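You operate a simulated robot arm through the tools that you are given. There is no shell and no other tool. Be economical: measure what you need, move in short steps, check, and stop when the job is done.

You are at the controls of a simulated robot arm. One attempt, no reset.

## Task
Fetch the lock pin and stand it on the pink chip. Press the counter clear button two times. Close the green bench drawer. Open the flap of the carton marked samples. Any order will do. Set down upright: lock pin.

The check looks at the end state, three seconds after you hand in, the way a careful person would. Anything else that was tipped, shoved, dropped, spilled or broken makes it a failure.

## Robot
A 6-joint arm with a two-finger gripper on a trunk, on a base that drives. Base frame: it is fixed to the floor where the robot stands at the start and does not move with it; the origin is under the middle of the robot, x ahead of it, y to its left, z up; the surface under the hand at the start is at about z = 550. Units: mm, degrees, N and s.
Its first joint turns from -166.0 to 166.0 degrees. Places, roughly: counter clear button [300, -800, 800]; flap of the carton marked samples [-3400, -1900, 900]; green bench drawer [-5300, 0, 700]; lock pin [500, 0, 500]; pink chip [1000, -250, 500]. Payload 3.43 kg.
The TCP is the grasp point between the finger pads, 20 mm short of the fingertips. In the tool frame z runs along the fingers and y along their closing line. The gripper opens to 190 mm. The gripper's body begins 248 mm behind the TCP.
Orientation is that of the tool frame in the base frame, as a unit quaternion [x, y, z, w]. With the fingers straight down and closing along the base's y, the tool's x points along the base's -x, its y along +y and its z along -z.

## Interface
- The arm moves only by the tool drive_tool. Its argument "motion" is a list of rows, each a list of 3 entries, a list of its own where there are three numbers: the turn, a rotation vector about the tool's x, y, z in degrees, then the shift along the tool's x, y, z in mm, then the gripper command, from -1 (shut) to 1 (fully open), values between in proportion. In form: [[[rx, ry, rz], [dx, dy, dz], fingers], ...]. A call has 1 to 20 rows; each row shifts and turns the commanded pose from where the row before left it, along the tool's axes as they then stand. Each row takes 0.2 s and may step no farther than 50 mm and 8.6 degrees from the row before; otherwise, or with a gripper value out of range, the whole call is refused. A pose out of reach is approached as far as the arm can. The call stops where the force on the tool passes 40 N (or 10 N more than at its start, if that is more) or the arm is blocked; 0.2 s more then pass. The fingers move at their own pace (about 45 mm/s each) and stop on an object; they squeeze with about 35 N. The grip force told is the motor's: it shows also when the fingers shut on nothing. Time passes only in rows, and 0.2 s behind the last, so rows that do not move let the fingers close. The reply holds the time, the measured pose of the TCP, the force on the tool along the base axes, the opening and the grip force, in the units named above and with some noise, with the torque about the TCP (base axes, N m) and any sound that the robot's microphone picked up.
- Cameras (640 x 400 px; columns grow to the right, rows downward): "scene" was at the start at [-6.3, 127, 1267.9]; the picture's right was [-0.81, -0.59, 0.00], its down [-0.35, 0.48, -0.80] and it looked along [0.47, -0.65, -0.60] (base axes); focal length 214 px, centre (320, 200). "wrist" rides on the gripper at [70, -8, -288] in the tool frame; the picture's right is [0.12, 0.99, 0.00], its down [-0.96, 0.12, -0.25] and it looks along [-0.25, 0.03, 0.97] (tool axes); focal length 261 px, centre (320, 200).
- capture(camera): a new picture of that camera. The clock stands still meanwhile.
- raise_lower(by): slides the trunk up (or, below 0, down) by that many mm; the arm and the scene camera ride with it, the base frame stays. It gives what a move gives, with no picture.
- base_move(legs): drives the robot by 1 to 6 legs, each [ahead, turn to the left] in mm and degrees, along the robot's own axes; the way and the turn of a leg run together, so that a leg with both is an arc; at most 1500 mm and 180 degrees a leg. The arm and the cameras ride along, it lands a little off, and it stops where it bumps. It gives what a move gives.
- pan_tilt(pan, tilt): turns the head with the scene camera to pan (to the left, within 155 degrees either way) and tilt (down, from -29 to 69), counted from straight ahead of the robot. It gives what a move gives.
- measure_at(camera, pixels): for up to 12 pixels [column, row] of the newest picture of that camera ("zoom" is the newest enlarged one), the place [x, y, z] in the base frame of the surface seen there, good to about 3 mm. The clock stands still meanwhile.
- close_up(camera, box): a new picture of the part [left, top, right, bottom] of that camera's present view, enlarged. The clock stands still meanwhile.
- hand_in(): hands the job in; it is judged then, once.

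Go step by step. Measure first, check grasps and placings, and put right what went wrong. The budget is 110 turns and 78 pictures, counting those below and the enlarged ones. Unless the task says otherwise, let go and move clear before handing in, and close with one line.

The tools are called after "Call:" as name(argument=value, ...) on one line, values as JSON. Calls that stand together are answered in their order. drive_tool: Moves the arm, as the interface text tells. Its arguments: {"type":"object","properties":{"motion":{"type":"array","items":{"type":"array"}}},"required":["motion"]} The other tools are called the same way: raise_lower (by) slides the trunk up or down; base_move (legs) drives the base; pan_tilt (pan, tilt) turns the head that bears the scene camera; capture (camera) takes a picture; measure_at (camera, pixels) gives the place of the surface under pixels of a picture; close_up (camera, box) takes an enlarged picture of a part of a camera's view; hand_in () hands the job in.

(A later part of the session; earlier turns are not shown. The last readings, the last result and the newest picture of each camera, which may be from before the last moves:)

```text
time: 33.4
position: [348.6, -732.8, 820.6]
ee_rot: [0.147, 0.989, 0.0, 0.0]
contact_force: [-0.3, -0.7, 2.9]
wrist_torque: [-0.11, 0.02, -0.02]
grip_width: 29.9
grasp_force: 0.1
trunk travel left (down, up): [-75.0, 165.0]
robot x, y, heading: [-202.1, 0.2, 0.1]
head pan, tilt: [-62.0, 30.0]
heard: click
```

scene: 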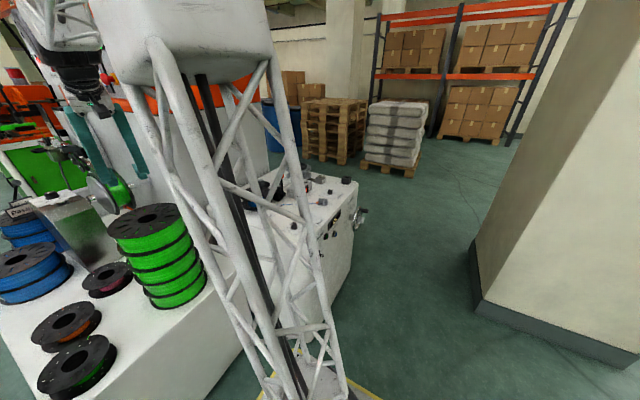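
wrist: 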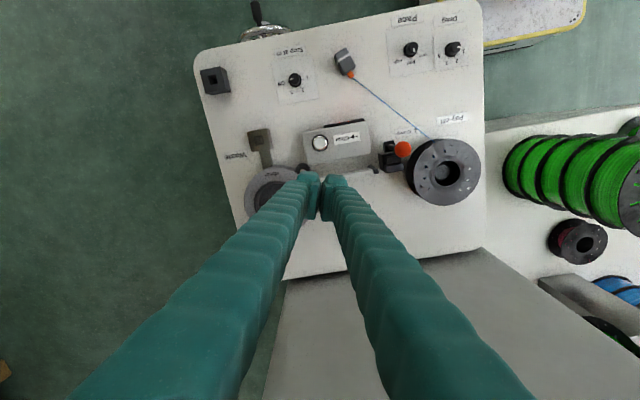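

A click was heard at 2.9 N. I'm lifting fully off, then pressing a second time.

Call:
drive_tool(motion=[[[0, 0, 0], [0, 0, -10], -0.684], [[0, 0, 0], [0, 0, -5], -0.684], [[0, 0, 0], [0, 0, 0], -0.684]])

Call:
close_up(camera="wrist", box=[240, 110, 400, 210])

Call:
close_up(camera="scene", box=[280, 170, 330, 205])

```text
time: 34.1
position: [349.9, -733.1, 835.7]
ee_rot: [0.146, 0.989, 0.0, 0.0]
contact_force: [-0.9, -0.6, 1.0]
wrist_torque: [0.02, 0.0, -0.01]
grip_width: 30.2
grasp_force: 0.0
trunk travel left (down, up): [-75.0, 165.0]
robot x, y, heading: [-198.8, -0.7, -0.1]
head pan, tilt: [-62.0, 30.0]
```

```text
4.00 times, centred on (320, 160) of wrist
```

zoom: 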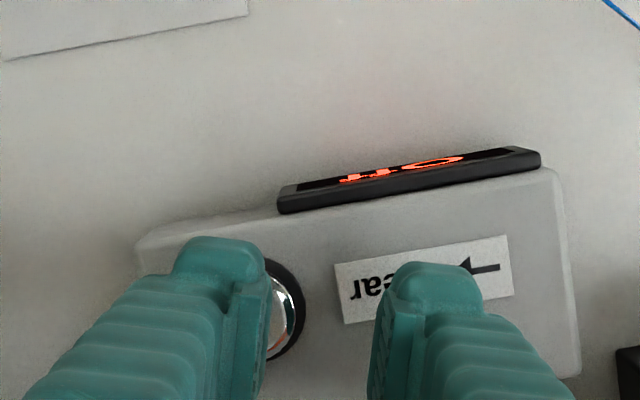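

```text
11.43 times, centred on (305, 188) of scene
```

zoom: 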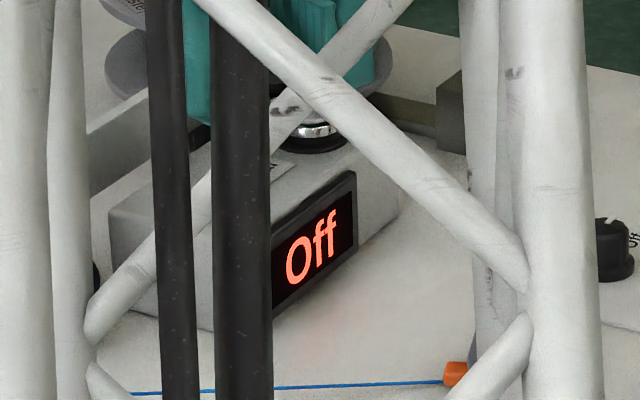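

The finger is off the button and the display still reads "Off". I'll make the second press.

Call:
drive_tool(motion=[[[0, 0, 0], [0, 0, 9], -0.684], [[0, 0, 0], [0, 0, 3], -0.684], [[0, 0, 0], [0, 0, 2], -0.684], [[0, 0, 0], [0, 0, 1], -0.684]])

```text
time: 35.1
position: [347.7, -733.7, 820.8]
ee_rot: [0.147, 0.989, 0.0, 0.0]
contact_force: [-1.0, 0.0, 4.6]
wrist_torque: [-0.12, 0.0, -0.01]
grip_width: 30.4
grasp_force: 0.1
trunk travel left (down, up): [-75.0, 165.0]
robot x, y, heading: [-201.9, -2.3, 0.0]
head pan, tilt: [-62.0, 30.0]
heard: click
```

The second click was heard. I'm lifting clear and checking the display.

Call:
drive_tool(motion=[[[0, 0, 0], [0, 0, -10], -0.684], [[0, 0, 0], [0, 0, -45], -0.684], [[0, 0, 0], [0, 0, -45], -0.684], [[0, 0, 0], [0, 0, -45], -0.684], [[0, 0, 0], [0, 0, -45], -0.684], [[0, 0, 0], [0, 0, -45], -0.684]])

Call:
close_up(camera="scene", box=[240, 150, 380, 240])

Call:
pan_tilt(pan=150, tilt=20)

Call:
capture(camera="scene")

```text
time: 36.5
position: [349.8, -734.7, 1056.3]
ee_rot: [0.147, 0.989, 0.0, 0.0]
contact_force: [-0.4, -0.2, -0.2]
wrist_torque: [0.02, 0.02, 0.02]
grip_width: 29.9
grasp_force: 0.1
trunk travel left (down, up): [-75.0, 165.0]
robot x, y, heading: [-199.3, -2.6, 0.1]
head pan, tilt: [-62.0, 30.0]
```

```text
4.44 times, centred on (310, 195) of scene
```

zoom: 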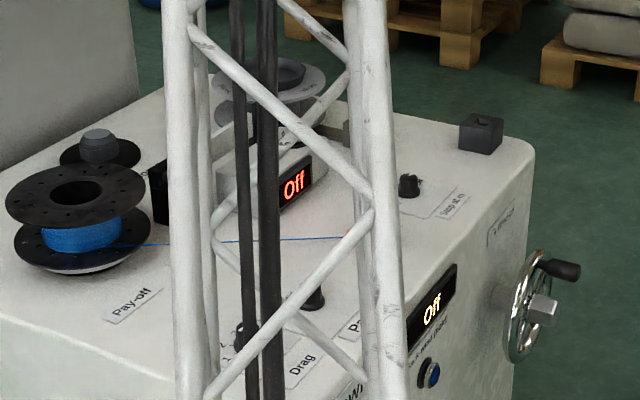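

```text
time: 39.6
position: [349.6, -733.5, 1055.7]
ee_rot: [0.147, 0.989, -0.001, 0.0]
contact_force: [-1.0, 0.1, 0.1]
wrist_torque: [-0.02, 0.02, 0.0]
grip_width: 30.2
grasp_force: 0.1
trunk travel left (down, up): [-75.0, 165.0]
robot x, y, heading: [-199.1, -1.8, 0.3]
head pan, tilt: [150.0, 20.0]
```

```text
41 pictures are left
```

scene: 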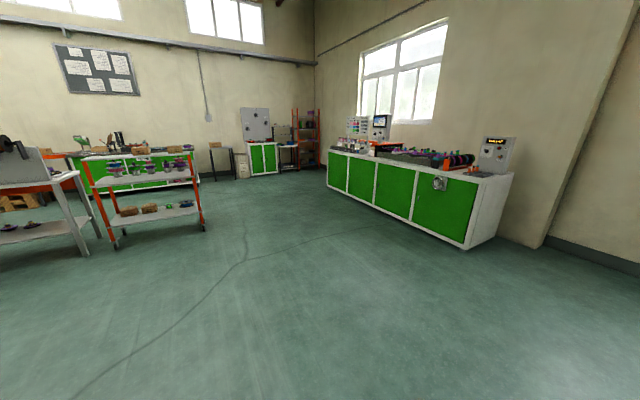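

Both clicks are done. Behind the robot is free floor, with a cart and green benches far off. I'm drawing the arm in, backing off and turning toward the rear.

Call:
drive_tool(motion=[[[0, 0, 0], [13, 42.5, 0], -0.684], [[0, 0, 0], [13, 42.5, 0], -0.684], [[0, 0, 0], [13, 42.5, 0], -0.684], [[0, 0, 0], [13, 42.5, 0], -0.684], [[0, 0, 0], [13, 42.5, 0], -0.684], [[0, 0, 0], [13, 42.5, 0], -0.684], [[0, 0, 0], [13, 42.5, 0], -0.684], [[0, 0, 0], [13, 42.5, 0], -0.684], [[0, 0, 0], [13, 42.5, 0], -0.684], [[0, 0, 0], [13, 42.5, 0], -0.684], [[0, 0, 0], [13, 42.5, 0], -0.684], [[0, 0, 0], [13, 42.5, 0], -0.684]])

Call:
base_move(legs=[[-700, 0], [0, 180]])

Call:
pan_tilt(pan=15, tilt=20)

Call:
capture(camera="scene")

```text
time: 42.2
position: [348.1, -198.3, 1057.9]
ee_rot: [0.149, 0.989, 0.0, 0.0]
contact_force: [0.4, -0.5, 0.2]
wrist_torque: [0.1, 0.02, 0.01]
grip_width: 29.8
grasp_force: 0.0
trunk travel left (down, up): [-75.0, 165.0]
robot x, y, heading: [-200.6, 0.0, 0.3]
head pan, tilt: [150.0, 20.0]
```

```text
time: 53.8
position: [-1441.7, 196.6, 1059.1]
ee_rot: [0.989, -0.146, 0.0, 0.0]
contact_force: [0.1, 1.0, -0.6]
wrist_torque: [-0.02, 0.01, -0.04]
grip_width: 29.9
grasp_force: 0.1
trunk travel left (down, up): [-75.0, 165.0]
robot x, y, heading: [-891.4, 1.7, -179.9]
head pan, tilt: [150.0, 20.0]
```

```text
time: 56.0
position: [-1442.5, 195.8, 1059.1]
ee_rot: [0.989, -0.145, 0.0, 0.0]
contact_force: [0.8, -0.6, 0.6]
wrist_torque: [-0.03, -0.03, -0.03]
grip_width: 30.0
grasp_force: 0.1
trunk travel left (down, up): [-75.0, 165.0]
robot x, y, heading: [-892.1, -0.1, -179.9]
head pan, tilt: [15.0, 20.0]
```

```text
40 pictures are left
```

scene: 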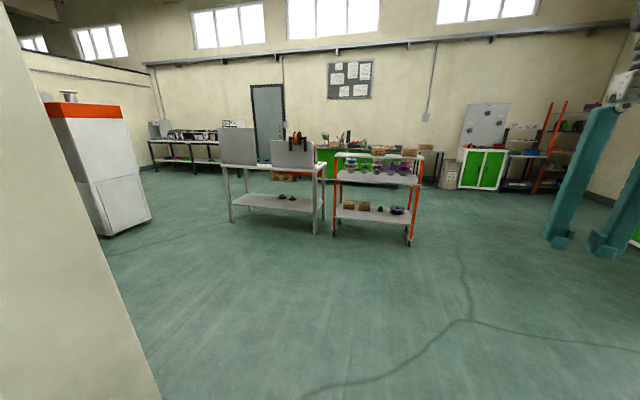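

The table at (275,165) and the green bench behind the cart at (390,160) are in the right places. I'll enlarge both and measure.

Call:
close_up(camera="scene", box=[210, 120, 340, 240])

Call:
close_up(camera="scene", box=[310, 120, 460, 250])

Call:
measure_at(camera="scene", pixels=[[238, 145], [292, 150], [232, 220], [325, 232], [335, 237], [412, 245], [330, 165], [440, 175], [385, 148], [80, 180], [110, 260], [130, 235]])

```text
3.33 times, centred on (275, 180) of scene
```

zoom: 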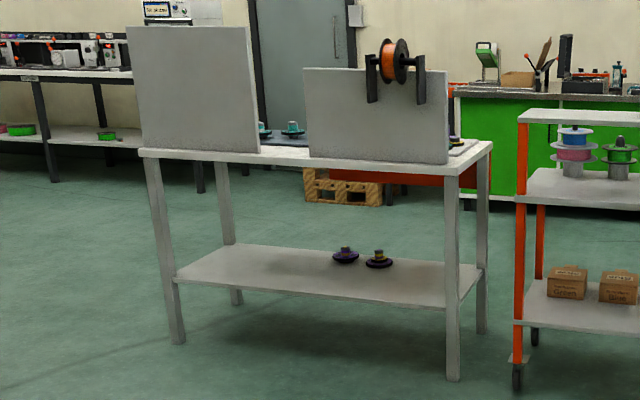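

```text
3.08 times, centred on (385, 185) of scene
```

zoom: 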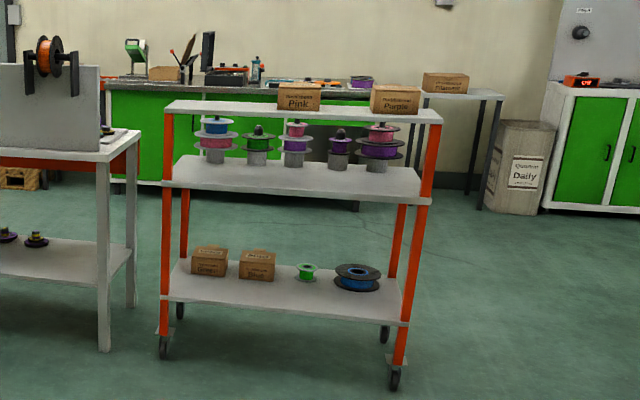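

```text
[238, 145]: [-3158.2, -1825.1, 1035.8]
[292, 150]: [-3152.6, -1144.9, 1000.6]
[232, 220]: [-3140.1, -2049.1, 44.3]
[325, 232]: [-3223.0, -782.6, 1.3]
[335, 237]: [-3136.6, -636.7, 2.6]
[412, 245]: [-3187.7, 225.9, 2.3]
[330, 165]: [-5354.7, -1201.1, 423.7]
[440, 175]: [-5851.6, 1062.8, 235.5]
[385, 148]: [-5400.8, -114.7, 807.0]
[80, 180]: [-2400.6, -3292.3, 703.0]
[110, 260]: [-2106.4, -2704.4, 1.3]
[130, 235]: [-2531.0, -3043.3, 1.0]
```

The carton must sit behind the left grey panel, and the table's working side faces away (toward -x). The drawer bench front is near x≈-5300, so I'll drive around the right (+y) side of the cart into the aisle.

Call:
base_move(legs=[[0, -28], [1500, 0], [350, 0], [0, 28], [1300, 0]])

Call:
pan_tilt(pan=45, tilt=25)

Call:
capture(camera="scene")

```text
time: 74.2
position: [-4362.9, 1087.6, 1058.3]
ee_rot: [0.988, -0.155, 0.0, 0.001]
contact_force: [0.1, 0.7, -1.4]
wrist_torque: [0.0, 0.01, 0.01]
grip_width: 29.9
grasp_force: 0.0
trunk travel left (down, up): [-75.0, 165.0]
robot x, y, heading: [-3816.4, 880.2, 179.2]
head pan, tilt: [15.0, 20.0]
```

```text
time: 75.2
position: [-4362.7, 1087.9, 1058.8]
ee_rot: [0.988, -0.156, 0.0, 0.0]
contact_force: [-0.6, -0.6, 0.0]
wrist_torque: [0.0, 0.03, 0.04]
grip_width: 29.8
grasp_force: 0.1
trunk travel left (down, up): [-75.0, 165.0]
robot x, y, heading: [-3813.5, 886.4, 179.1]
head pan, tilt: [45.0, 25.0]
```

```text
37 pictures are left
```

scene: 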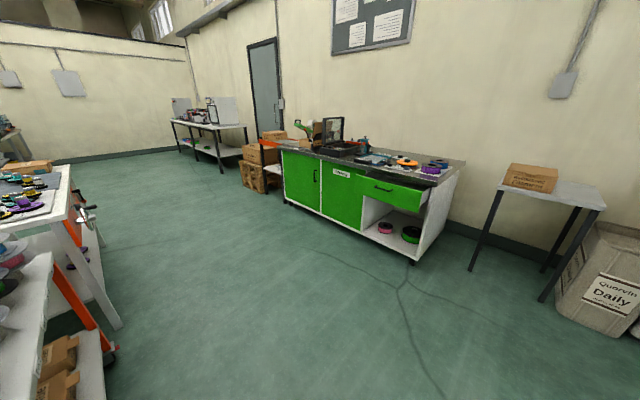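

The open green drawer is plain at (390,192). I'll measure it and the things around it.

Call:
close_up(camera="scene", box=[320, 140, 480, 270])

Call:
measure_at(camera="scene", pixels=[[365, 181], [420, 197], [418, 210], [362, 190], [425, 195], [380, 188], [345, 195], [412, 258], [289, 185], [460, 165], [122, 325], [115, 365]])

```text
3.08 times, centred on (400, 205) of scene
```

zoom: 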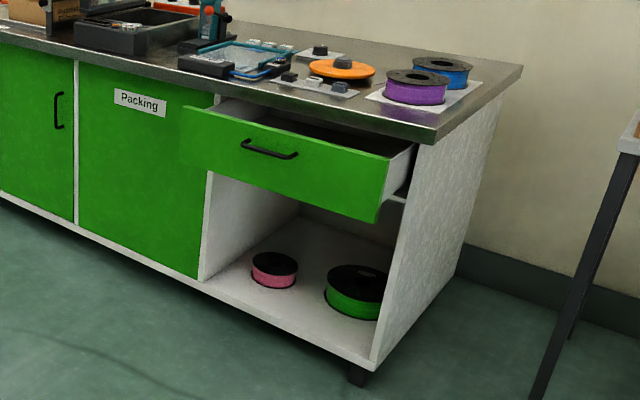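

```text
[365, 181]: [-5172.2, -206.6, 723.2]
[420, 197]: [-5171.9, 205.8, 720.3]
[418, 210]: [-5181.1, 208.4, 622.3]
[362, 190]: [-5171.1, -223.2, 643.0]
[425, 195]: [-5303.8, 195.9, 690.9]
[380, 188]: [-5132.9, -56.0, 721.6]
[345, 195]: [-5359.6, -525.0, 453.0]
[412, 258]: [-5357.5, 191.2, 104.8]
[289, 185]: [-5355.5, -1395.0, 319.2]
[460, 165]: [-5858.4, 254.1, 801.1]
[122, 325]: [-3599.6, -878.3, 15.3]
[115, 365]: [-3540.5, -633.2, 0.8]
```

The drawer front is at x≈-5171 (y -225..210, z 622..745) and should go to about -5359. I'm driving to (-4450,0) facing it.

Call:
base_move(legs=[[635, 0], [0, 90.8], [900, 0], [0, -90]])

Call:
pan_tilt(pan=0, tilt=38)

Call:
capture(camera="scene")

```text
time: 91.2
position: [-5005.4, 196.6, 1057.9]
ee_rot: [0.986, -0.165, 0.0, -0.001]
contact_force: [0.8, -0.2, 0.3]
wrist_torque: [0.0, 0.03, -0.02]
grip_width: 30.2
grasp_force: 0.0
trunk travel left (down, up): [-75.0, 165.0]
robot x, y, heading: [-4464.7, -21.6, 178.0]
head pan, tilt: [45.0, 25.0]
```

```text
time: 92.3
position: [-5005.5, 196.0, 1057.8]
ee_rot: [0.986, -0.165, 0.0, 0.0]
contact_force: [-0.9, 0.8, 0.5]
wrist_torque: [0.03, 0.04, 0.03]
grip_width: 29.8
grasp_force: 0.1
trunk travel left (down, up): [-75.0, 165.0]
robot x, y, heading: [-4464.0, -18.9, 178.1]
head pan, tilt: [0.0, 38.0]
```

```text
35 pictures are left
```

scene: 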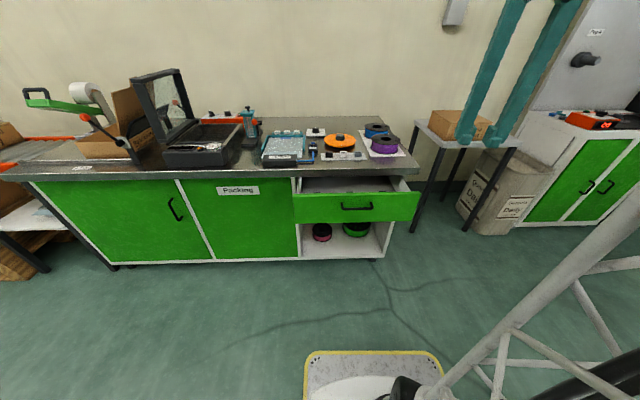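

Call:
close_up(camera="scene", box=[260, 120, 440, 250])

Call:
measure_at(camera="scene", pixels=[[297, 210], [297, 198], [415, 205], [343, 208], [371, 207], [356, 217], [300, 172], [410, 170], [385, 145], [285, 160], [325, 215], [400, 212]])

```text
3.08 times, centred on (350, 185) of scene
```

zoom: 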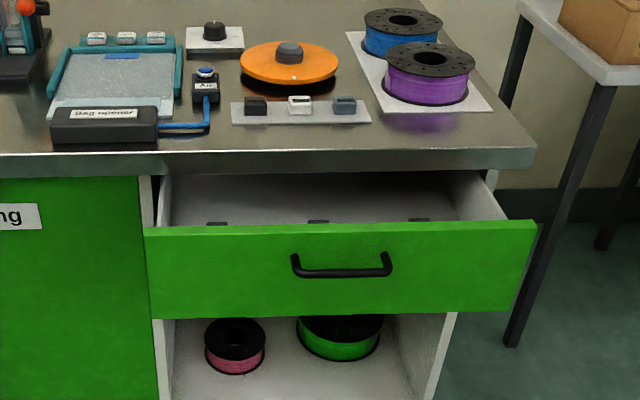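

```text
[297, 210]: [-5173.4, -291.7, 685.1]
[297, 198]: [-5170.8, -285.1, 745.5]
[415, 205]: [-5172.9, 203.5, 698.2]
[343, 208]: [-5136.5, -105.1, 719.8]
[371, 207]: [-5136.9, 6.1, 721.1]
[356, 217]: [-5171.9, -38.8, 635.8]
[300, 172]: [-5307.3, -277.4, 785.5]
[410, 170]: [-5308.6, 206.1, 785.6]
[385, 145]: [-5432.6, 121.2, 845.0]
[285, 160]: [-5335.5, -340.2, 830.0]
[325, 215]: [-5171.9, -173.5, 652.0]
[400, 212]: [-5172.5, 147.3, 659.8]
```

The handle spans y -105..6 at x -5137, and the counter edge overhangs at x -5308, so I'll push with the tool leaned 30° and the open fingers straddling the handle. First I'm turning and tilting the tool and aligning it sideways.

Call:
drive_tool(motion=[[[0, 0, -6.33], [0, 0, 0], 1], [[0, 0, -6.33], [0, 0, 0], 1], [[0, 0, -6.33], [0, 0, 0], 1], [[0, -7.5, 0], [0, 0, 0], 1], [[0, -7.5, 0], [0, 0, 0], 1], [[0, -7.5, 0], [0, 0, 0], 1], [[0, -7.5, 0], [0, 0, 0], 1], [[0, 0, 0], [-13, 41.1, 7.5], 1], [[0, 0, 0], [-13, 41.1, 7.5], 1], [[0, 0, 0], [-13, 41.1, 7.5], 1], [[0, 0, 0], [-13, 41.1, 7.5], 1], [[0, 0, 0], [-13, 41.1, 7.5], 1], [[0, 0, 0], [-13, 41.1, 7.5], 1], [[0, 0, 0], [0, 0, 0], 1]])

```text
time: 95.3
position: [-5096.9, -52.5, 1056.8]
ee_rot: [0.966, 0.0, -0.258, 0.0]
contact_force: [0.2, -0.5, -0.1]
wrist_torque: [-0.04, 0.0, 0.05]
grip_width: 189.8
grasp_force: 0.1
trunk travel left (down, up): [-75.0, 165.0]
robot x, y, heading: [-4462.7, -18.6, 178.3]
head pan, tilt: [0.0, 38.0]
```

The tool is aligned and fully open. I'm lowering it in front of the drawer to z≈657.

Call:
drive_tool(motion=[[[0, 0, 0], [22.2, 0, 38.5], 1], [[0, 0, 0], [22.2, 0, 38.5], 1], [[0, 0, 0], [22.2, 0, 38.5], 1], [[0, 0, 0], [22.2, 0, 38.5], 1], [[0, 0, 0], [22.2, 0, 38.5], 1], [[0, 0, 0], [22.2, 0, 38.5], 1], [[0, 0, 0], [22.2, 0, 38.5], 1], [[0, 0, 0], [22.2, 0, 38.5], 1], [[0, 0, 0], [22.2, 0, 38.5], 1], [[0, 0, 0], [0, 0, 0], 1]])

Call:
capture(camera="scene")

```text
time: 97.5
position: [-5095.3, -48.9, 658.0]
ee_rot: [0.966, 0.0, -0.259, 0.001]
contact_force: [0.3, 0.5, 0.0]
wrist_torque: [-0.03, -0.02, -0.01]
grip_width: 190.1
grasp_force: 0.1
trunk travel left (down, up): [-75.0, 165.0]
robot x, y, heading: [-4466.4, -16.5, 177.9]
head pan, tilt: [0.0, 38.0]
```

```text
33 pictures are left
```

scene: 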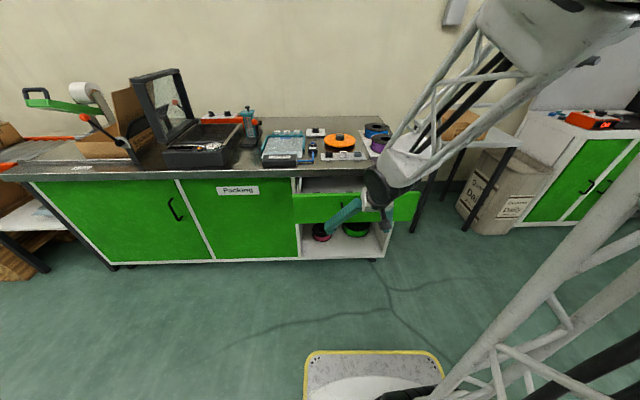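

The fingers straddle the handle in front of the drawer. I'm pushing forward.

Call:
drive_tool(motion=[[[0, 0, 0], [-10.4, 0, 6], 1], [[0, 0, 0], [-10.4, 0, 6], 1], [[0, 0, 0], [-10.4, 0, 6], 1], [[0, 0, 0], [-10.4, 0, 6], 1], [[0, 0, 0], [-10.4, 0, 6], 1], [[0, 0, 0], [-10.4, 0, 6], 1], [[0, 0, 0], [-10.4, 0, 6], 1], [[0, 0, 0], [-10.4, 0, 6], 1], [[0, 0, 0], [-10.4, 0, 6], 1], [[0, 0, 0], [-10.4, 0, 6], 1], [[0, 0, 0], [-10.4, 0, 6], 1], [[0, 0, 0], [-10.4, 0, 6], 1], [[0, 0, 0], [-10.4, 0, 6], 1], [[0, 0, 0], [-10.4, 0, 6], 1], [[0, 0, 0], [-10.4, 0, 6], 1], [[0, 0, 0], [-10.4, 0, 6], 1]])

Call:
close_up(camera="scene", box=[260, 120, 440, 250])

```text
time: 100.9
position: [-5286.8, -50.5, 658.0]
ee_rot: [0.966, 0.0, -0.258, 0.0]
contact_force: [0.1, 0.2, 0.5]
wrist_torque: [0.03, 0.02, -0.01]
grip_width: 190.0
grasp_force: 0.0
trunk travel left (down, up): [-75.0, 165.0]
robot x, y, heading: [-4463.2, -21.3, 177.9]
head pan, tilt: [0.0, 38.0]
```

```text
3.08 times, centred on (350, 185) of scene
```

zoom: 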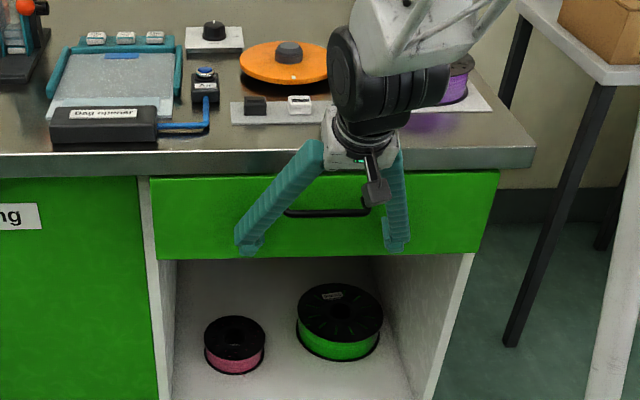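

The drawer has moved in with no force left on the tool. I'll measure where its front stands now.

Call:
measure_at(camera="zoom", pixels=[[190, 220], [460, 210], [310, 235], [320, 213], [300, 214], [170, 185], [480, 180], [80, 250]])

```text
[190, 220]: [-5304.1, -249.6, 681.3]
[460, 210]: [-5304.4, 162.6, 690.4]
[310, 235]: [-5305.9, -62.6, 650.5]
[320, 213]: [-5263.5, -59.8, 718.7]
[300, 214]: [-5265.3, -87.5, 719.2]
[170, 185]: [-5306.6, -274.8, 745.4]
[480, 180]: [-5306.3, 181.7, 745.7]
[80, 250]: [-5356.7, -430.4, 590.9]
```

The drawer front is at -5305, with 52 mm to go to the panel plane at -5357. I'm pushing on slowly until it stops.

Call:
drive_tool(motion=[[[0, 0, 0], [-5.2, 0, 3], 1], [[0, 0, 0], [-5.2, 0, 3], 1], [[0, 0, 0], [-5.2, 0, 3], 1], [[0, 0, 0], [-5.2, 0, 3], 1], [[0, 0, 0], [-5.2, 0, 3], 1], [[0, 0, 0], [-5.2, 0, 3], 1], [[0, 0, 0], [-5.2, 0, 3], 1], [[0, 0, 0], [-5.2, 0, 3], 1], [[0, 0, 0], [-2.6, 0, 1.5], 1], [[0, 0, 0], [-1.7, 0, 1], 1], [[0, 0, 0], [-1.7, 0, 1], 1], [[0, 0, 0], [-1.7, 0, 1], 1]])

Call:
close_up(camera="scene", box=[260, 120, 440, 250])

Call:
measure_at(camera="zoom", pixels=[[190, 220], [450, 210], [310, 235], [170, 185], [470, 180], [80, 250]])

```text
time: 103.3
position: [-5338.1, -49.8, 656.6]
ee_rot: [0.967, 0.001, -0.257, 0.001]
contact_force: [10.9, -0.3, 2.8]
wrist_torque: [-0.02, 0.2, -0.08]
grip_width: 190.0
grasp_force: 0.0
trunk travel left (down, up): [-75.0, 165.0]
robot x, y, heading: [-4464.0, -18.7, 177.9]
head pan, tilt: [0.0, 38.0]
stopped in row 11: the force on the tool passed its limit at 44 N (the readings are from after the stop); the commanded pose is now the measured one
```

```text
3.08 times, centred on (350, 185) of scene
```

zoom: 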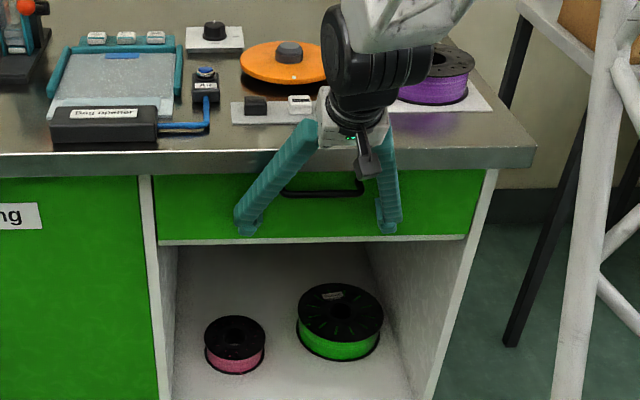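

```text
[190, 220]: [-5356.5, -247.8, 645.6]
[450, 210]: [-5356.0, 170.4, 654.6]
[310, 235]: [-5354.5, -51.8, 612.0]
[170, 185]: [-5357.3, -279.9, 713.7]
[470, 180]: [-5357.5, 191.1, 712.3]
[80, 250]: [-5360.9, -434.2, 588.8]
```

The drawer front is flush at -5357 and the push met its stop. I'm backing straight off, then raising the arm.

Call:
drive_tool(motion=[[[0, 0, 0], [17.3, 0, -10], 1], [[0, 0, 0], [34.6, 0, -20], 1], [[0, 0, 0], [34.6, 0, -20], 1], [[0, 0, 0], [34.6, 0, -20], 1], [[0, 0, 0], [34.6, 0, -20], 1], [[0, 0, 0], [34.6, 0, -20], 1], [[0, 0, 0], [-22, 0, -38.5], 1], [[0, 0, 0], [-22, 0, -38.5], 1], [[0, 0, 0], [-22, 0, -38.5], 1], [[0, 0, 0], [-22, 0, -38.5], 1], [[0, 0, 0], [-22, 0, -38.5], 1], [[0, 0, 0], [-22, 0, -38.5], 1], [[0, 0, 0], [-22, 0, -38.5], 1], [[0, 0, 0], [-22, 0, -38.5], 1], [[0, 0, 0], [-22, 0, -38.5], 0], [[0, 0, 0], [-22, 0, -38.5], 0]])

Call:
pan_tilt(pan=125, tilt=20)

Call:
capture(camera="scene")

```text
time: 106.7
position: [-5119.3, -50.4, 1104.5]
ee_rot: [0.967, -0.001, -0.256, 0.0]
contact_force: [0.0, 0.0, -0.1]
wrist_torque: [0.03, -0.05, 0.06]
grip_width: 137.2
grasp_force: 0.1
trunk travel left (down, up): [-75.0, 165.0]
robot x, y, heading: [-4466.9, -20.5, 178.0]
head pan, tilt: [0.0, 38.0]
```

```text
time: 108.7
position: [-5118.8, -50.7, 1102.5]
ee_rot: [0.967, 0.0, -0.256, 0.0]
contact_force: [0.4, 0.4, 0.3]
wrist_torque: [0.01, -0.03, -0.01]
grip_width: 95.1
grasp_force: 0.2
trunk travel left (down, up): [-75.0, 165.0]
robot x, y, heading: [-4462.4, -18.3, 177.9]
head pan, tilt: [125.0, 20.0]
```

```text
30 pictures are left
```

scene: 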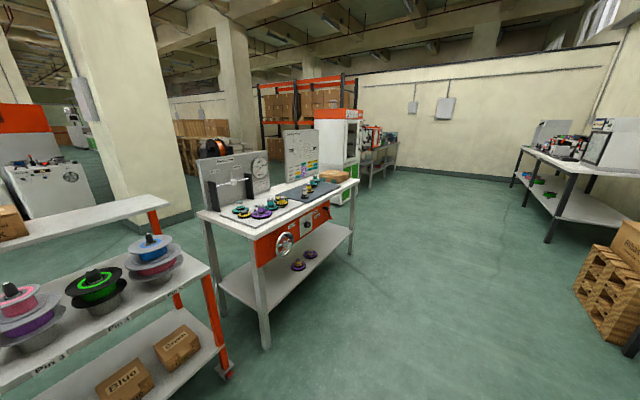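

A carton lies at the far end of the table at (335,177). I'll enlarge and measure it.

Call:
close_up(camera="scene", box=[280, 150, 370, 210])

Call:
measure_at(camera="scene", pixels=[[335, 177], [320, 176], [348, 178], [265, 345], [350, 250], [305, 165], [357, 185], [228, 375], [575, 290], [600, 340], [288, 245]])

```text
6.67 times, centred on (325, 180) of scene
```

zoom: 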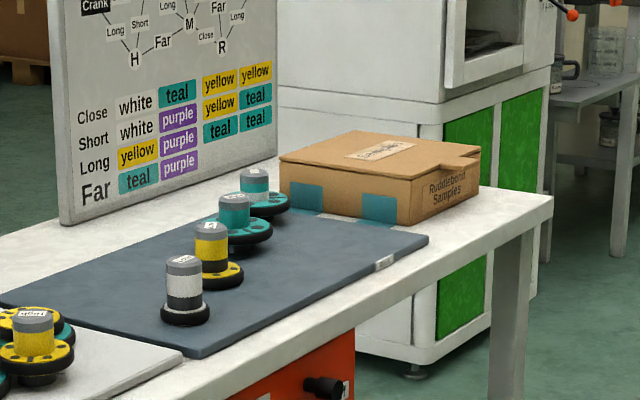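

```text
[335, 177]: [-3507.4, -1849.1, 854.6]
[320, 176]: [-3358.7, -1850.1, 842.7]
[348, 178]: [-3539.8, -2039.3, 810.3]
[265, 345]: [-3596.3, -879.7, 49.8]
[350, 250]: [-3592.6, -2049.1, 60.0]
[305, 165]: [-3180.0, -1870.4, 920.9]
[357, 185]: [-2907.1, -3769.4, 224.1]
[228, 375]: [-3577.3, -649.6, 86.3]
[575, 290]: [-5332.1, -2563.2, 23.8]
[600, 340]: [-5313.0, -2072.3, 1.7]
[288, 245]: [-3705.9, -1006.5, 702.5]
```

The carton sits at about (-3450,-1920) with its lid top at 855, and its marked face with a tab toward the aisle. I'm driving along the aisle to face it from (-4464,-1900).

Call:
base_move(legs=[[0, 92], [1200, 0], [680, 0], [0, 90]])

Call:
pan_tilt(pan=0, tilt=25)

Call:
capture(camera="scene")

```text
time: 126.3
position: [-3805.8, -1870.2, 1102.6]
ee_rot: [-0.01, 0.967, 0.003, 0.256]
contact_force: [0.1, -1.0, -0.2]
wrist_torque: [-0.03, -0.01, 0.0]
grip_width: 95.1
grasp_force: 0.1
trunk travel left (down, up): [-75.0, 165.0]
robot x, y, heading: [-4461.3, -1915.3, -0.6]
head pan, tilt: [125.0, 20.0]
```

```text
time: 128.4
position: [-3805.5, -1871.0, 1103.0]
ee_rot: [-0.01, 0.967, 0.003, 0.256]
contact_force: [-0.3, -0.3, 0.2]
wrist_torque: [0.01, 0.02, 0.01]
grip_width: 95.2
grasp_force: 0.1
trunk travel left (down, up): [-75.0, 165.0]
robot x, y, heading: [-4458.3, -1912.6, -0.8]
head pan, tilt: [0.0, 25.0]
```

```text
28 pictures are left
```

scene: 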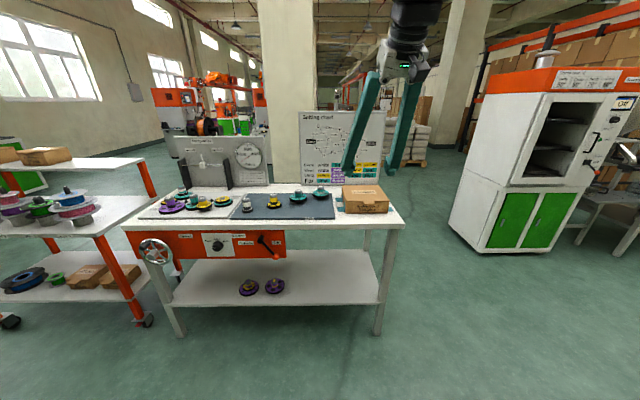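

Call:
close_up(camera="scene", box=[325, 170, 405, 225])

Call:
measure_at(camera="zoom", pixels=[[150, 130], [420, 130], [440, 245], [170, 260], [300, 180], [315, 250], [300, 290], [155, 300], [60, 220], [110, 210], [470, 330], [380, 250]])

Call:
close_up(camera="wrist", box=[200, 60, 440, 220])

```text
7.27 times, centred on (365, 198) of scene
```

zoom: 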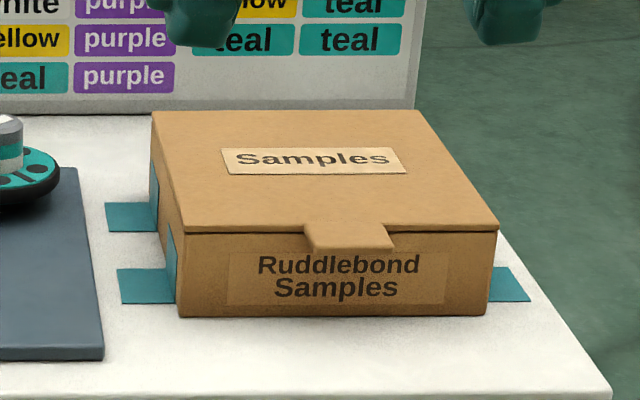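

```text
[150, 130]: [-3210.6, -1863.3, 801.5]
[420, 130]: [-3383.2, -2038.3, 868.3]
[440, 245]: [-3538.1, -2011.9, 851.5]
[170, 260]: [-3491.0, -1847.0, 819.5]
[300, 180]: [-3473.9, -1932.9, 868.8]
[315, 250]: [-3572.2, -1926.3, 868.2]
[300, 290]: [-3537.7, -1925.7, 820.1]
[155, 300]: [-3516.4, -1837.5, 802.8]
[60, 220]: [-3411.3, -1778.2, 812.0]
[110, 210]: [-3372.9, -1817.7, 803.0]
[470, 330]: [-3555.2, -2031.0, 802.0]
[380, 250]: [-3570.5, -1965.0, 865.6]
```

```text
2.50 times, centred on (320, 140) of wrist
```

zoom: 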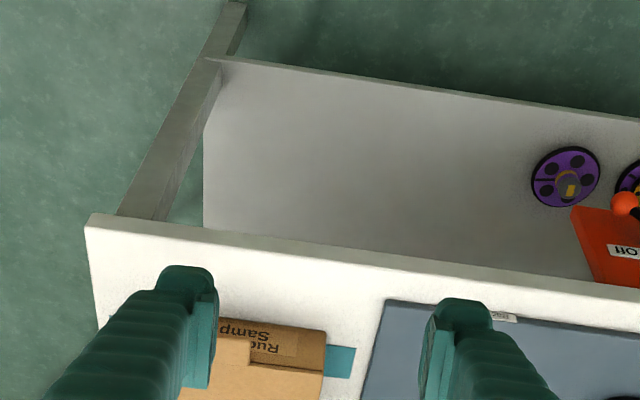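

The lid's tab juts out at x -3538..-3573, y -1921..-1968 and z≈866, the hinge is at the back near x≈-3370, and the carton is taped down. I'll hook the closed fingers under the tab with the tool horizontal and swing the lid up, so I'm extending and tilting the tool first.

Call:
drive_tool(motion=[[[0, 0, 0], [-35.5, -14.8, 20.5], -1], [[0, 0, 0], [-35.5, -14.8, 20.5], -1], [[0, 0, 0], [-35.5, -14.8, 20.5], -1], [[0, 0, 0], [-35.5, -14.8, 20.5], -1], [[0, 0, 0], [-35.5, -14.8, 20.5], -1], [[0, -7.5, 0], [0, 0, 0], -1], [[0, -7.5, 0], [0, 0, 0], -1], [[0, -7.5, 0], [0, 0, 0], -1], [[0, -7.5, 0], [0, 0, 0], -1], [[0, -7.5, 0], [0, 0, 0], -1], [[0, -7.5, 0], [0, 0, 0], -1], [[0, -7.5, 0], [0, 0, 0], -1], [[0, -7.5, 0], [0, 0, 0], -1], [[0, 0, 0], [0, 0, 0], -1]])

Call:
capture(camera="scene")

```text
time: 131.4
position: [-3598.3, -1933.3, 1103.4]
ee_rot: [-0.008, 0.708, 0.008, 0.706]
contact_force: [0.0, -0.6, 0.0]
wrist_torque: [0.01, -0.02, 0.0]
grip_width: 0.1
grasp_force: 33.7
out of reach, approached as far as the arm can: row 10, 11
trunk travel left (down, up): [-75.0, 165.0]
robot x, y, heading: [-4460.2, -1914.4, -0.7]
head pan, tilt: [0.0, 25.0]
```

```text
25 pictures are left
```

scene: 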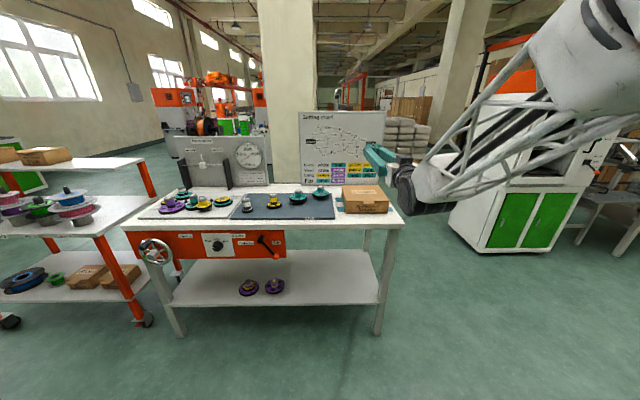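

The tool is now horizontal at (-3598,-1933,1103). I'm backing off to x -3645, lining up y at -1945 and lowering to z≈836.

Call:
drive_tool(motion=[[[0, 0, 0], [0, -6, -25], -1], [[0, 0, 0], [0, -6, -22], -1], [[0, 0, 0], [40, 0, 0], -1], [[0, 0, 0], [40, 0, 0], -1], [[0, 0, 0], [40, 0, 0], -1], [[0, 0, 0], [40, 0, 0], -1], [[0, 0, 0], [40, 0, 0], -1], [[0, 0, 0], [40, 0, 0], -1], [[0, 0, 0], [27, 0, 0], -1], [[0, 0, 0], [0, 0, 0], -1]])

Call:
close_up(camera="scene", box=[305, 150, 435, 240])

Call:
close_up(camera="wrist", box=[200, 80, 440, 240])

```text
time: 133.6
position: [-3555.2, -1958.1, 903.2]
ee_rot: [-0.008, 0.709, 0.007, 0.705]
contact_force: [0.5, 0.3, 0.0]
wrist_torque: [-0.01, 0.04, 0.01]
grip_width: 0.0
grasp_force: 34.4
out of reach, approached as far as the arm can: row 4, 5, 6, 7, 8, 9
trunk travel left (down, up): [-75.0, 165.0]
robot x, y, heading: [-4458.3, -1913.8, -0.5]
head pan, tilt: [0.0, 25.0]
```

```text
4.44 times, centred on (370, 195) of scene
```

zoom: 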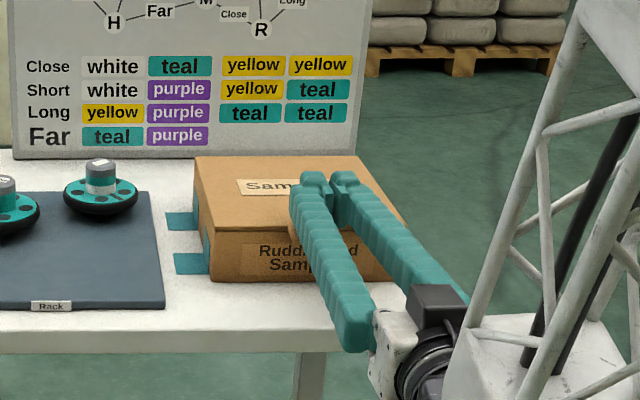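

```text
2.50 times, centred on (320, 160) of wrist
```

zoom: 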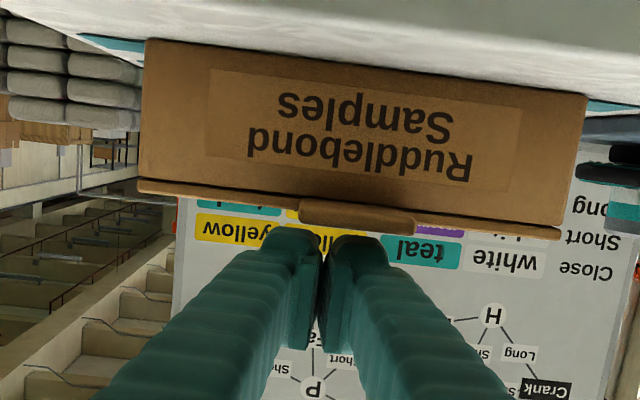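

The arm couldn't get that close and low; it hovers over the lid at z 903 without touching. I'm backing the base 200 mm for room.

Call:
base_move(legs=[[-200, 0]])

Call:
drive_tool(motion=[[[0, 0, 0], [0, 0, 0], -1]])

```text
time: 135.2
position: [-3757.0, -1959.5, 903.2]
ee_rot: [-0.007, 0.71, 0.007, 0.705]
contact_force: [-0.5, -0.8, 0.2]
wrist_torque: [0.02, 0.01, 0.01]
grip_width: 0.0
grasp_force: 34.6
trunk travel left (down, up): [-75.0, 165.0]
robot x, y, heading: [-4661.0, -1917.2, -0.8]
head pan, tilt: [0.0, 25.0]
```

```text
time: 135.6
position: [-3757.0, -1958.3, 902.3]
ee_rot: [-0.007, 0.71, 0.007, 0.704]
contact_force: [-0.6, -0.2, 0.1]
wrist_torque: [0.0, -0.01, -0.01]
grip_width: 0.0
grasp_force: 34.4
trunk travel left (down, up): [-75.0, 165.0]
robot x, y, heading: [-4663.4, -1912.0, -0.6]
head pan, tilt: [0.0, 25.0]
```

The commanded pose matches the measured one. I'm going forward to x≈-3640, then down to z≈836.

Call:
drive_tool(motion=[[[0, 0, 0], [0, 4.5, 39], -1], [[0, 0, 0], [0, 4.5, 39], -1], [[0, 0, 0], [0, 4, 39], -1], [[0, 0, 0], [22, 0, 0], -1], [[0, 0, 0], [22, 0, 0], -1], [[0, 0, 0], [22, 0, 0], -1], [[0, 0, 0], [0, 0, 0], -1]])

Call:
close_up(camera="scene", box=[305, 140, 435, 230])

Call:
close_up(camera="wrist", box=[200, 80, 440, 240])

```text
time: 137.2
position: [-3641.7, -1944.7, 834.1]
ee_rot: [-0.007, 0.709, 0.006, 0.705]
contact_force: [0.4, 0.5, -0.8]
wrist_torque: [0.02, -0.01, 0.03]
grip_width: 0.0
grasp_force: 34.5
trunk travel left (down, up): [-75.0, 165.0]
robot x, y, heading: [-4661.9, -1915.5, -0.8]
head pan, tilt: [0.0, 25.0]
```

```text
4.44 times, centred on (370, 185) of scene
```

zoom: 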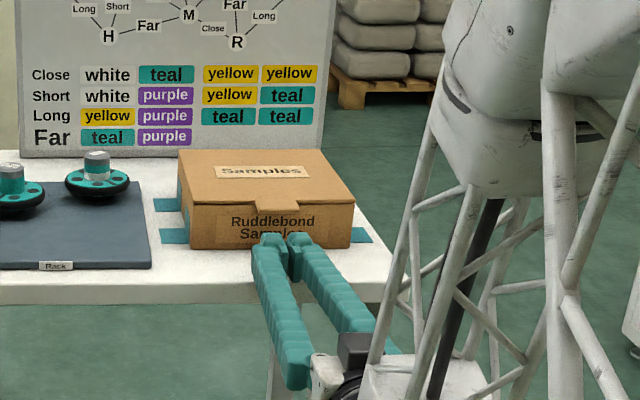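

```text
2.50 times, centred on (320, 160) of wrist
```

zoom: 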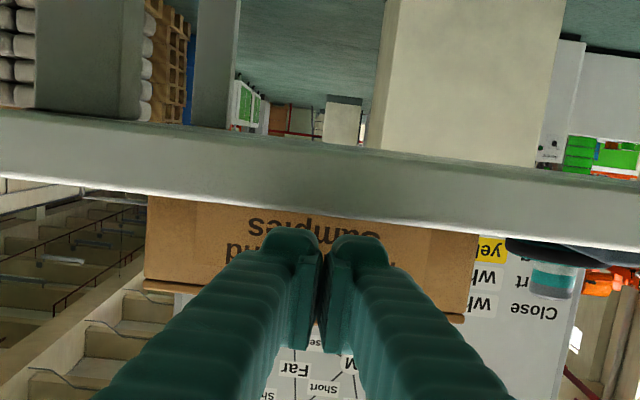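

The tips are centred below the tab at (277,255). I'm sliding in 74 mm under the tab.

Call:
drive_tool(motion=[[[0, 0, 0], [0, 0, 30], -1], [[0, 0, 0], [0, 0, 30], -1], [[0, 0, 0], [0, 0, 13], -1], [[0, 0, 0], [0, 0, 0], -1]])

Call:
close_up(camera="scene", box=[325, 160, 395, 210])

Call:
measure_at(camera="zoom", pixels=[[232, 230], [255, 240], [228, 305], [100, 140], [300, 140], [390, 225], [150, 60]])

```text
time: 138.2
position: [-3566.7, -1942.4, 833.2]
ee_rot: [-0.007, 0.709, 0.007, 0.705]
contact_force: [0.1, 0.9, -0.7]
wrist_torque: [0.0, 0.01, -0.02]
grip_width: 0.0
grasp_force: 34.2
trunk travel left (down, up): [-75.0, 165.0]
robot x, y, heading: [-4664.2, -1909.7, -1.1]
head pan, tilt: [0.0, 25.0]
```

```text
8.00 times, centred on (360, 185) of scene
```

zoom: 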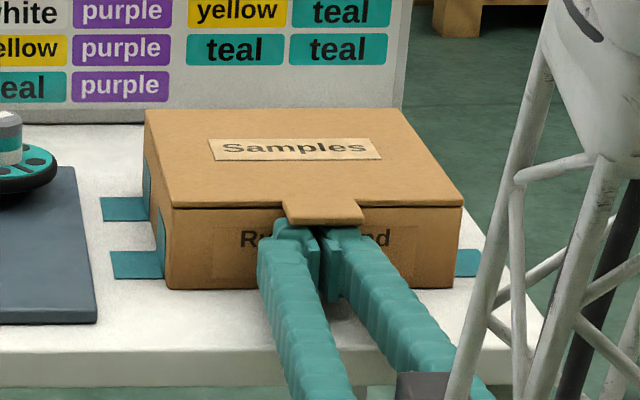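

```text
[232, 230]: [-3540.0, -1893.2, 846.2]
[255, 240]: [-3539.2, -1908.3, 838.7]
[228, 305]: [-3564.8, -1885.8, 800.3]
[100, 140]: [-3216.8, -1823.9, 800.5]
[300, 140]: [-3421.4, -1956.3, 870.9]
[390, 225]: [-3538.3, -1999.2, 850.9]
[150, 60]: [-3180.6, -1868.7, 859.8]
```

The fingers are under the tab. I'm lifting along the lid's arc to about 30°, then checking.

Call:
drive_tool(motion=[[[0, 0, 0], [-8, 0, 0], -1], [[0, 0, 0], [-22, 0, 5], -1], [[0, 0, 0], [-22, 0, 6], -1], [[0, 0, 0], [-20, 0, 10], -1], [[0, 0, 0], [-20, 0, 10.5], -1], [[0, 0, 0], [0, 0, 0], -1]])

Call:
close_up(camera="scene", box=[325, 150, 395, 210])

```text
time: 139.6
position: [-3534.5, -1941.5, 927.6]
ee_rot: [-0.007, 0.709, 0.007, 0.705]
contact_force: [-0.5, -0.4, -0.5]
wrist_torque: [-0.01, -0.02, 0.02]
grip_width: 0.0
grasp_force: 33.8
trunk travel left (down, up): [-75.0, 165.0]
robot x, y, heading: [-4662.4, -1909.0, -0.7]
head pan, tilt: [0.0, 25.0]
```

```text
6.67 times, centred on (360, 180) of scene
```

zoom: 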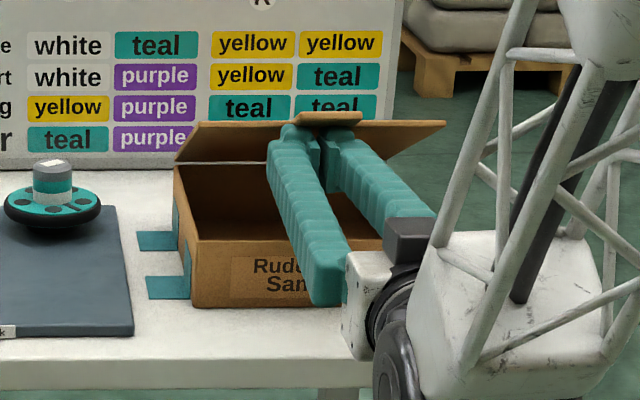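

The lid is up about 30° and resting on the fingers. I'm continuing the arc to about 75°.

Call:
drive_tool(motion=[[[0, 0, 0], [-17, 0, 14], -1], [[0, 0, 0], [-15, 0, 15.5], -1], [[0, 0, 0], [-12.6, 0, 17.5], -1], [[0, 0, 0], [-10, 0, 18.5], -1], [[0, 0, 0], [-7, 0, 20], -1], [[0, 0, 0], [-5, 0, 20], -1], [[0, 0, 0], [0, 0, 0], -1]])

Call:
close_up(camera="scene", box=[315, 130, 405, 210])

```text
time: 141.2
position: [-3430.5, -1940.2, 993.5]
ee_rot: [-0.007, 0.71, 0.007, 0.704]
contact_force: [-1.1, 0.2, 0.2]
wrist_torque: [0.02, 0.01, 0.01]
grip_width: 0.0
grasp_force: 34.2
trunk travel left (down, up): [-75.0, 165.0]
robot x, y, heading: [-4662.4, -1911.1, -0.7]
head pan, tilt: [0.0, 25.0]
```

```text
5.00 times, centred on (360, 170) of scene
```

zoom: 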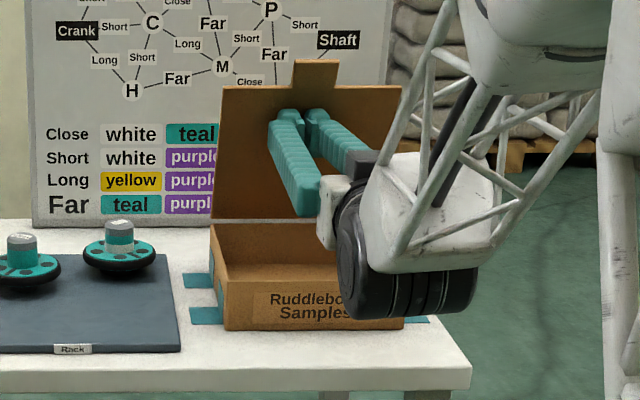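

The lid stands at about 75°. I'm pushing on past vertical to about 110°.

Call:
drive_tool(motion=[[[0, 0, 0], [-1, 0, 20], -1], [[0, 0, 0], [0, 0, 20], -1], [[0, 0, 0], [3, 0, 20], -1], [[0, 0, 0], [4, 0, 20], -1], [[0, 0, 0], [4, 0, 12], -1], [[0, 0, 0], [0, 0, 0], -1]])

Call:
close_up(camera="scene", box=[315, 130, 405, 210])

Call:
measure_at(camera="zoom", pixels=[[250, 110], [250, 150], [250, 200], [370, 110], [230, 240]])

```text
time: 142.6
position: [-3339.1, -1938.9, 981.3]
ee_rot: [-0.006, 0.709, 0.006, 0.705]
contact_force: [0.9, -0.6, -0.6]
wrist_torque: [-0.02, 0.01, 0.02]
grip_width: 0.3
grasp_force: 34.4
trunk travel left (down, up): [-75.0, 165.0]
robot x, y, heading: [-4660.2, -1908.1, -0.6]
head pan, tilt: [0.0, 25.0]
```

```text
5.00 times, centred on (360, 170) of scene
```

zoom: 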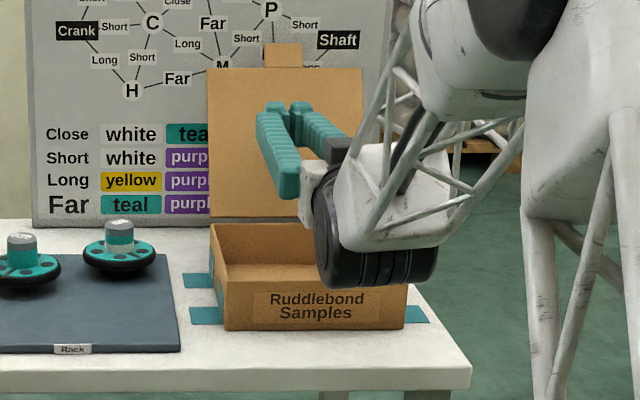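

```text
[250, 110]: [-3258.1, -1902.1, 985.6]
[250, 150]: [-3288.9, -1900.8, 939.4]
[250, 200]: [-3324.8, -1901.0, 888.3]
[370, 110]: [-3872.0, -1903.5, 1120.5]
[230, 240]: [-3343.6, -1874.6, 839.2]
```

The lid now rests by itself at about 125°, ahead of the fingertips. I'm retreating straight back and checking that it stays.

Call:
drive_tool(motion=[[[0, 0, 0], [0, 0, -20], -1], [[0, 0, 0], [0, 0, -40], -1], [[0, 0, 0], [0, 0, -40], -1], [[0, 0, 0], [0, 0, -40], -1], [[0, 0, 0], [0, 0, -40], -1], [[0, 0, 0], [0, 0, -40], -1], [[0, 0, 0], [0, 0, -40], -1], [[0, 0, 0], [0, 0, -40], -1], [[0, 0, 0], [0, 0, 0], -1]])

Call:
base_move(legs=[[-150, 0]])

Call:
capture(camera="scene")

Call:
close_up(camera="scene", box=[305, 130, 395, 210])

Call:
measure_at(camera="zoom", pixels=[[300, 110], [300, 150], [300, 180], [345, 130]])

```text
time: 144.6
position: [-3638.3, -1943.9, 984.6]
ee_rot: [-0.007, 0.708, 0.007, 0.706]
contact_force: [-0.6, 0.5, 0.2]
wrist_torque: [-0.02, -0.01, -0.02]
grip_width: 0.0
grasp_force: 34.5
trunk travel left (down, up): [-75.0, 165.0]
robot x, y, heading: [-4663.9, -1913.4, -1.0]
head pan, tilt: [0.0, 25.0]
```

```text
time: 146.0
position: [-3792.6, -1942.7, 984.6]
ee_rot: [-0.007, 0.71, 0.007, 0.704]
contact_force: [0.9, 0.2, -0.3]
wrist_torque: [-0.02, 0.04, 0.01]
grip_width: 0.2
grasp_force: 34.1
trunk travel left (down, up): [-75.0, 165.0]
robot x, y, heading: [-4816.2, -1909.2, -1.0]
head pan, tilt: [0.0, 25.0]
```

```text
16 pictures are left
```

scene: 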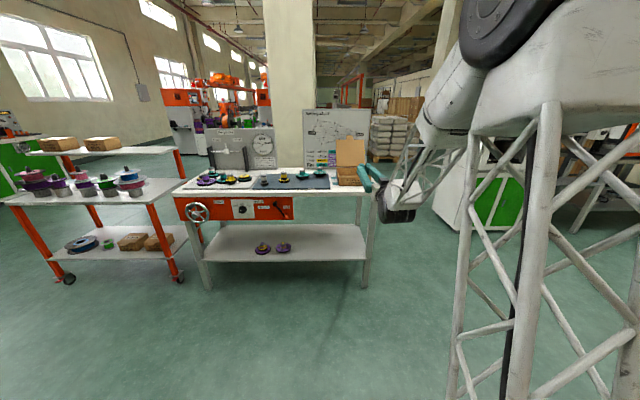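

```text
5.00 times, centred on (350, 170) of scene
```

zoom: 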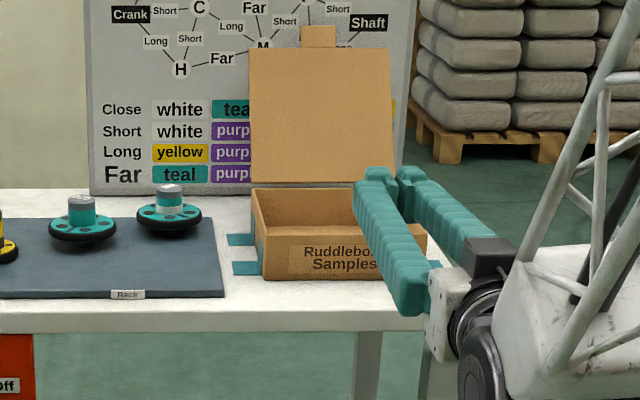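

```text
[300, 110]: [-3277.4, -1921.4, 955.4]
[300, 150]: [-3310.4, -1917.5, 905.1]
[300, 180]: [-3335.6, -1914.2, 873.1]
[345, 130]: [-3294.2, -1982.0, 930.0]
```

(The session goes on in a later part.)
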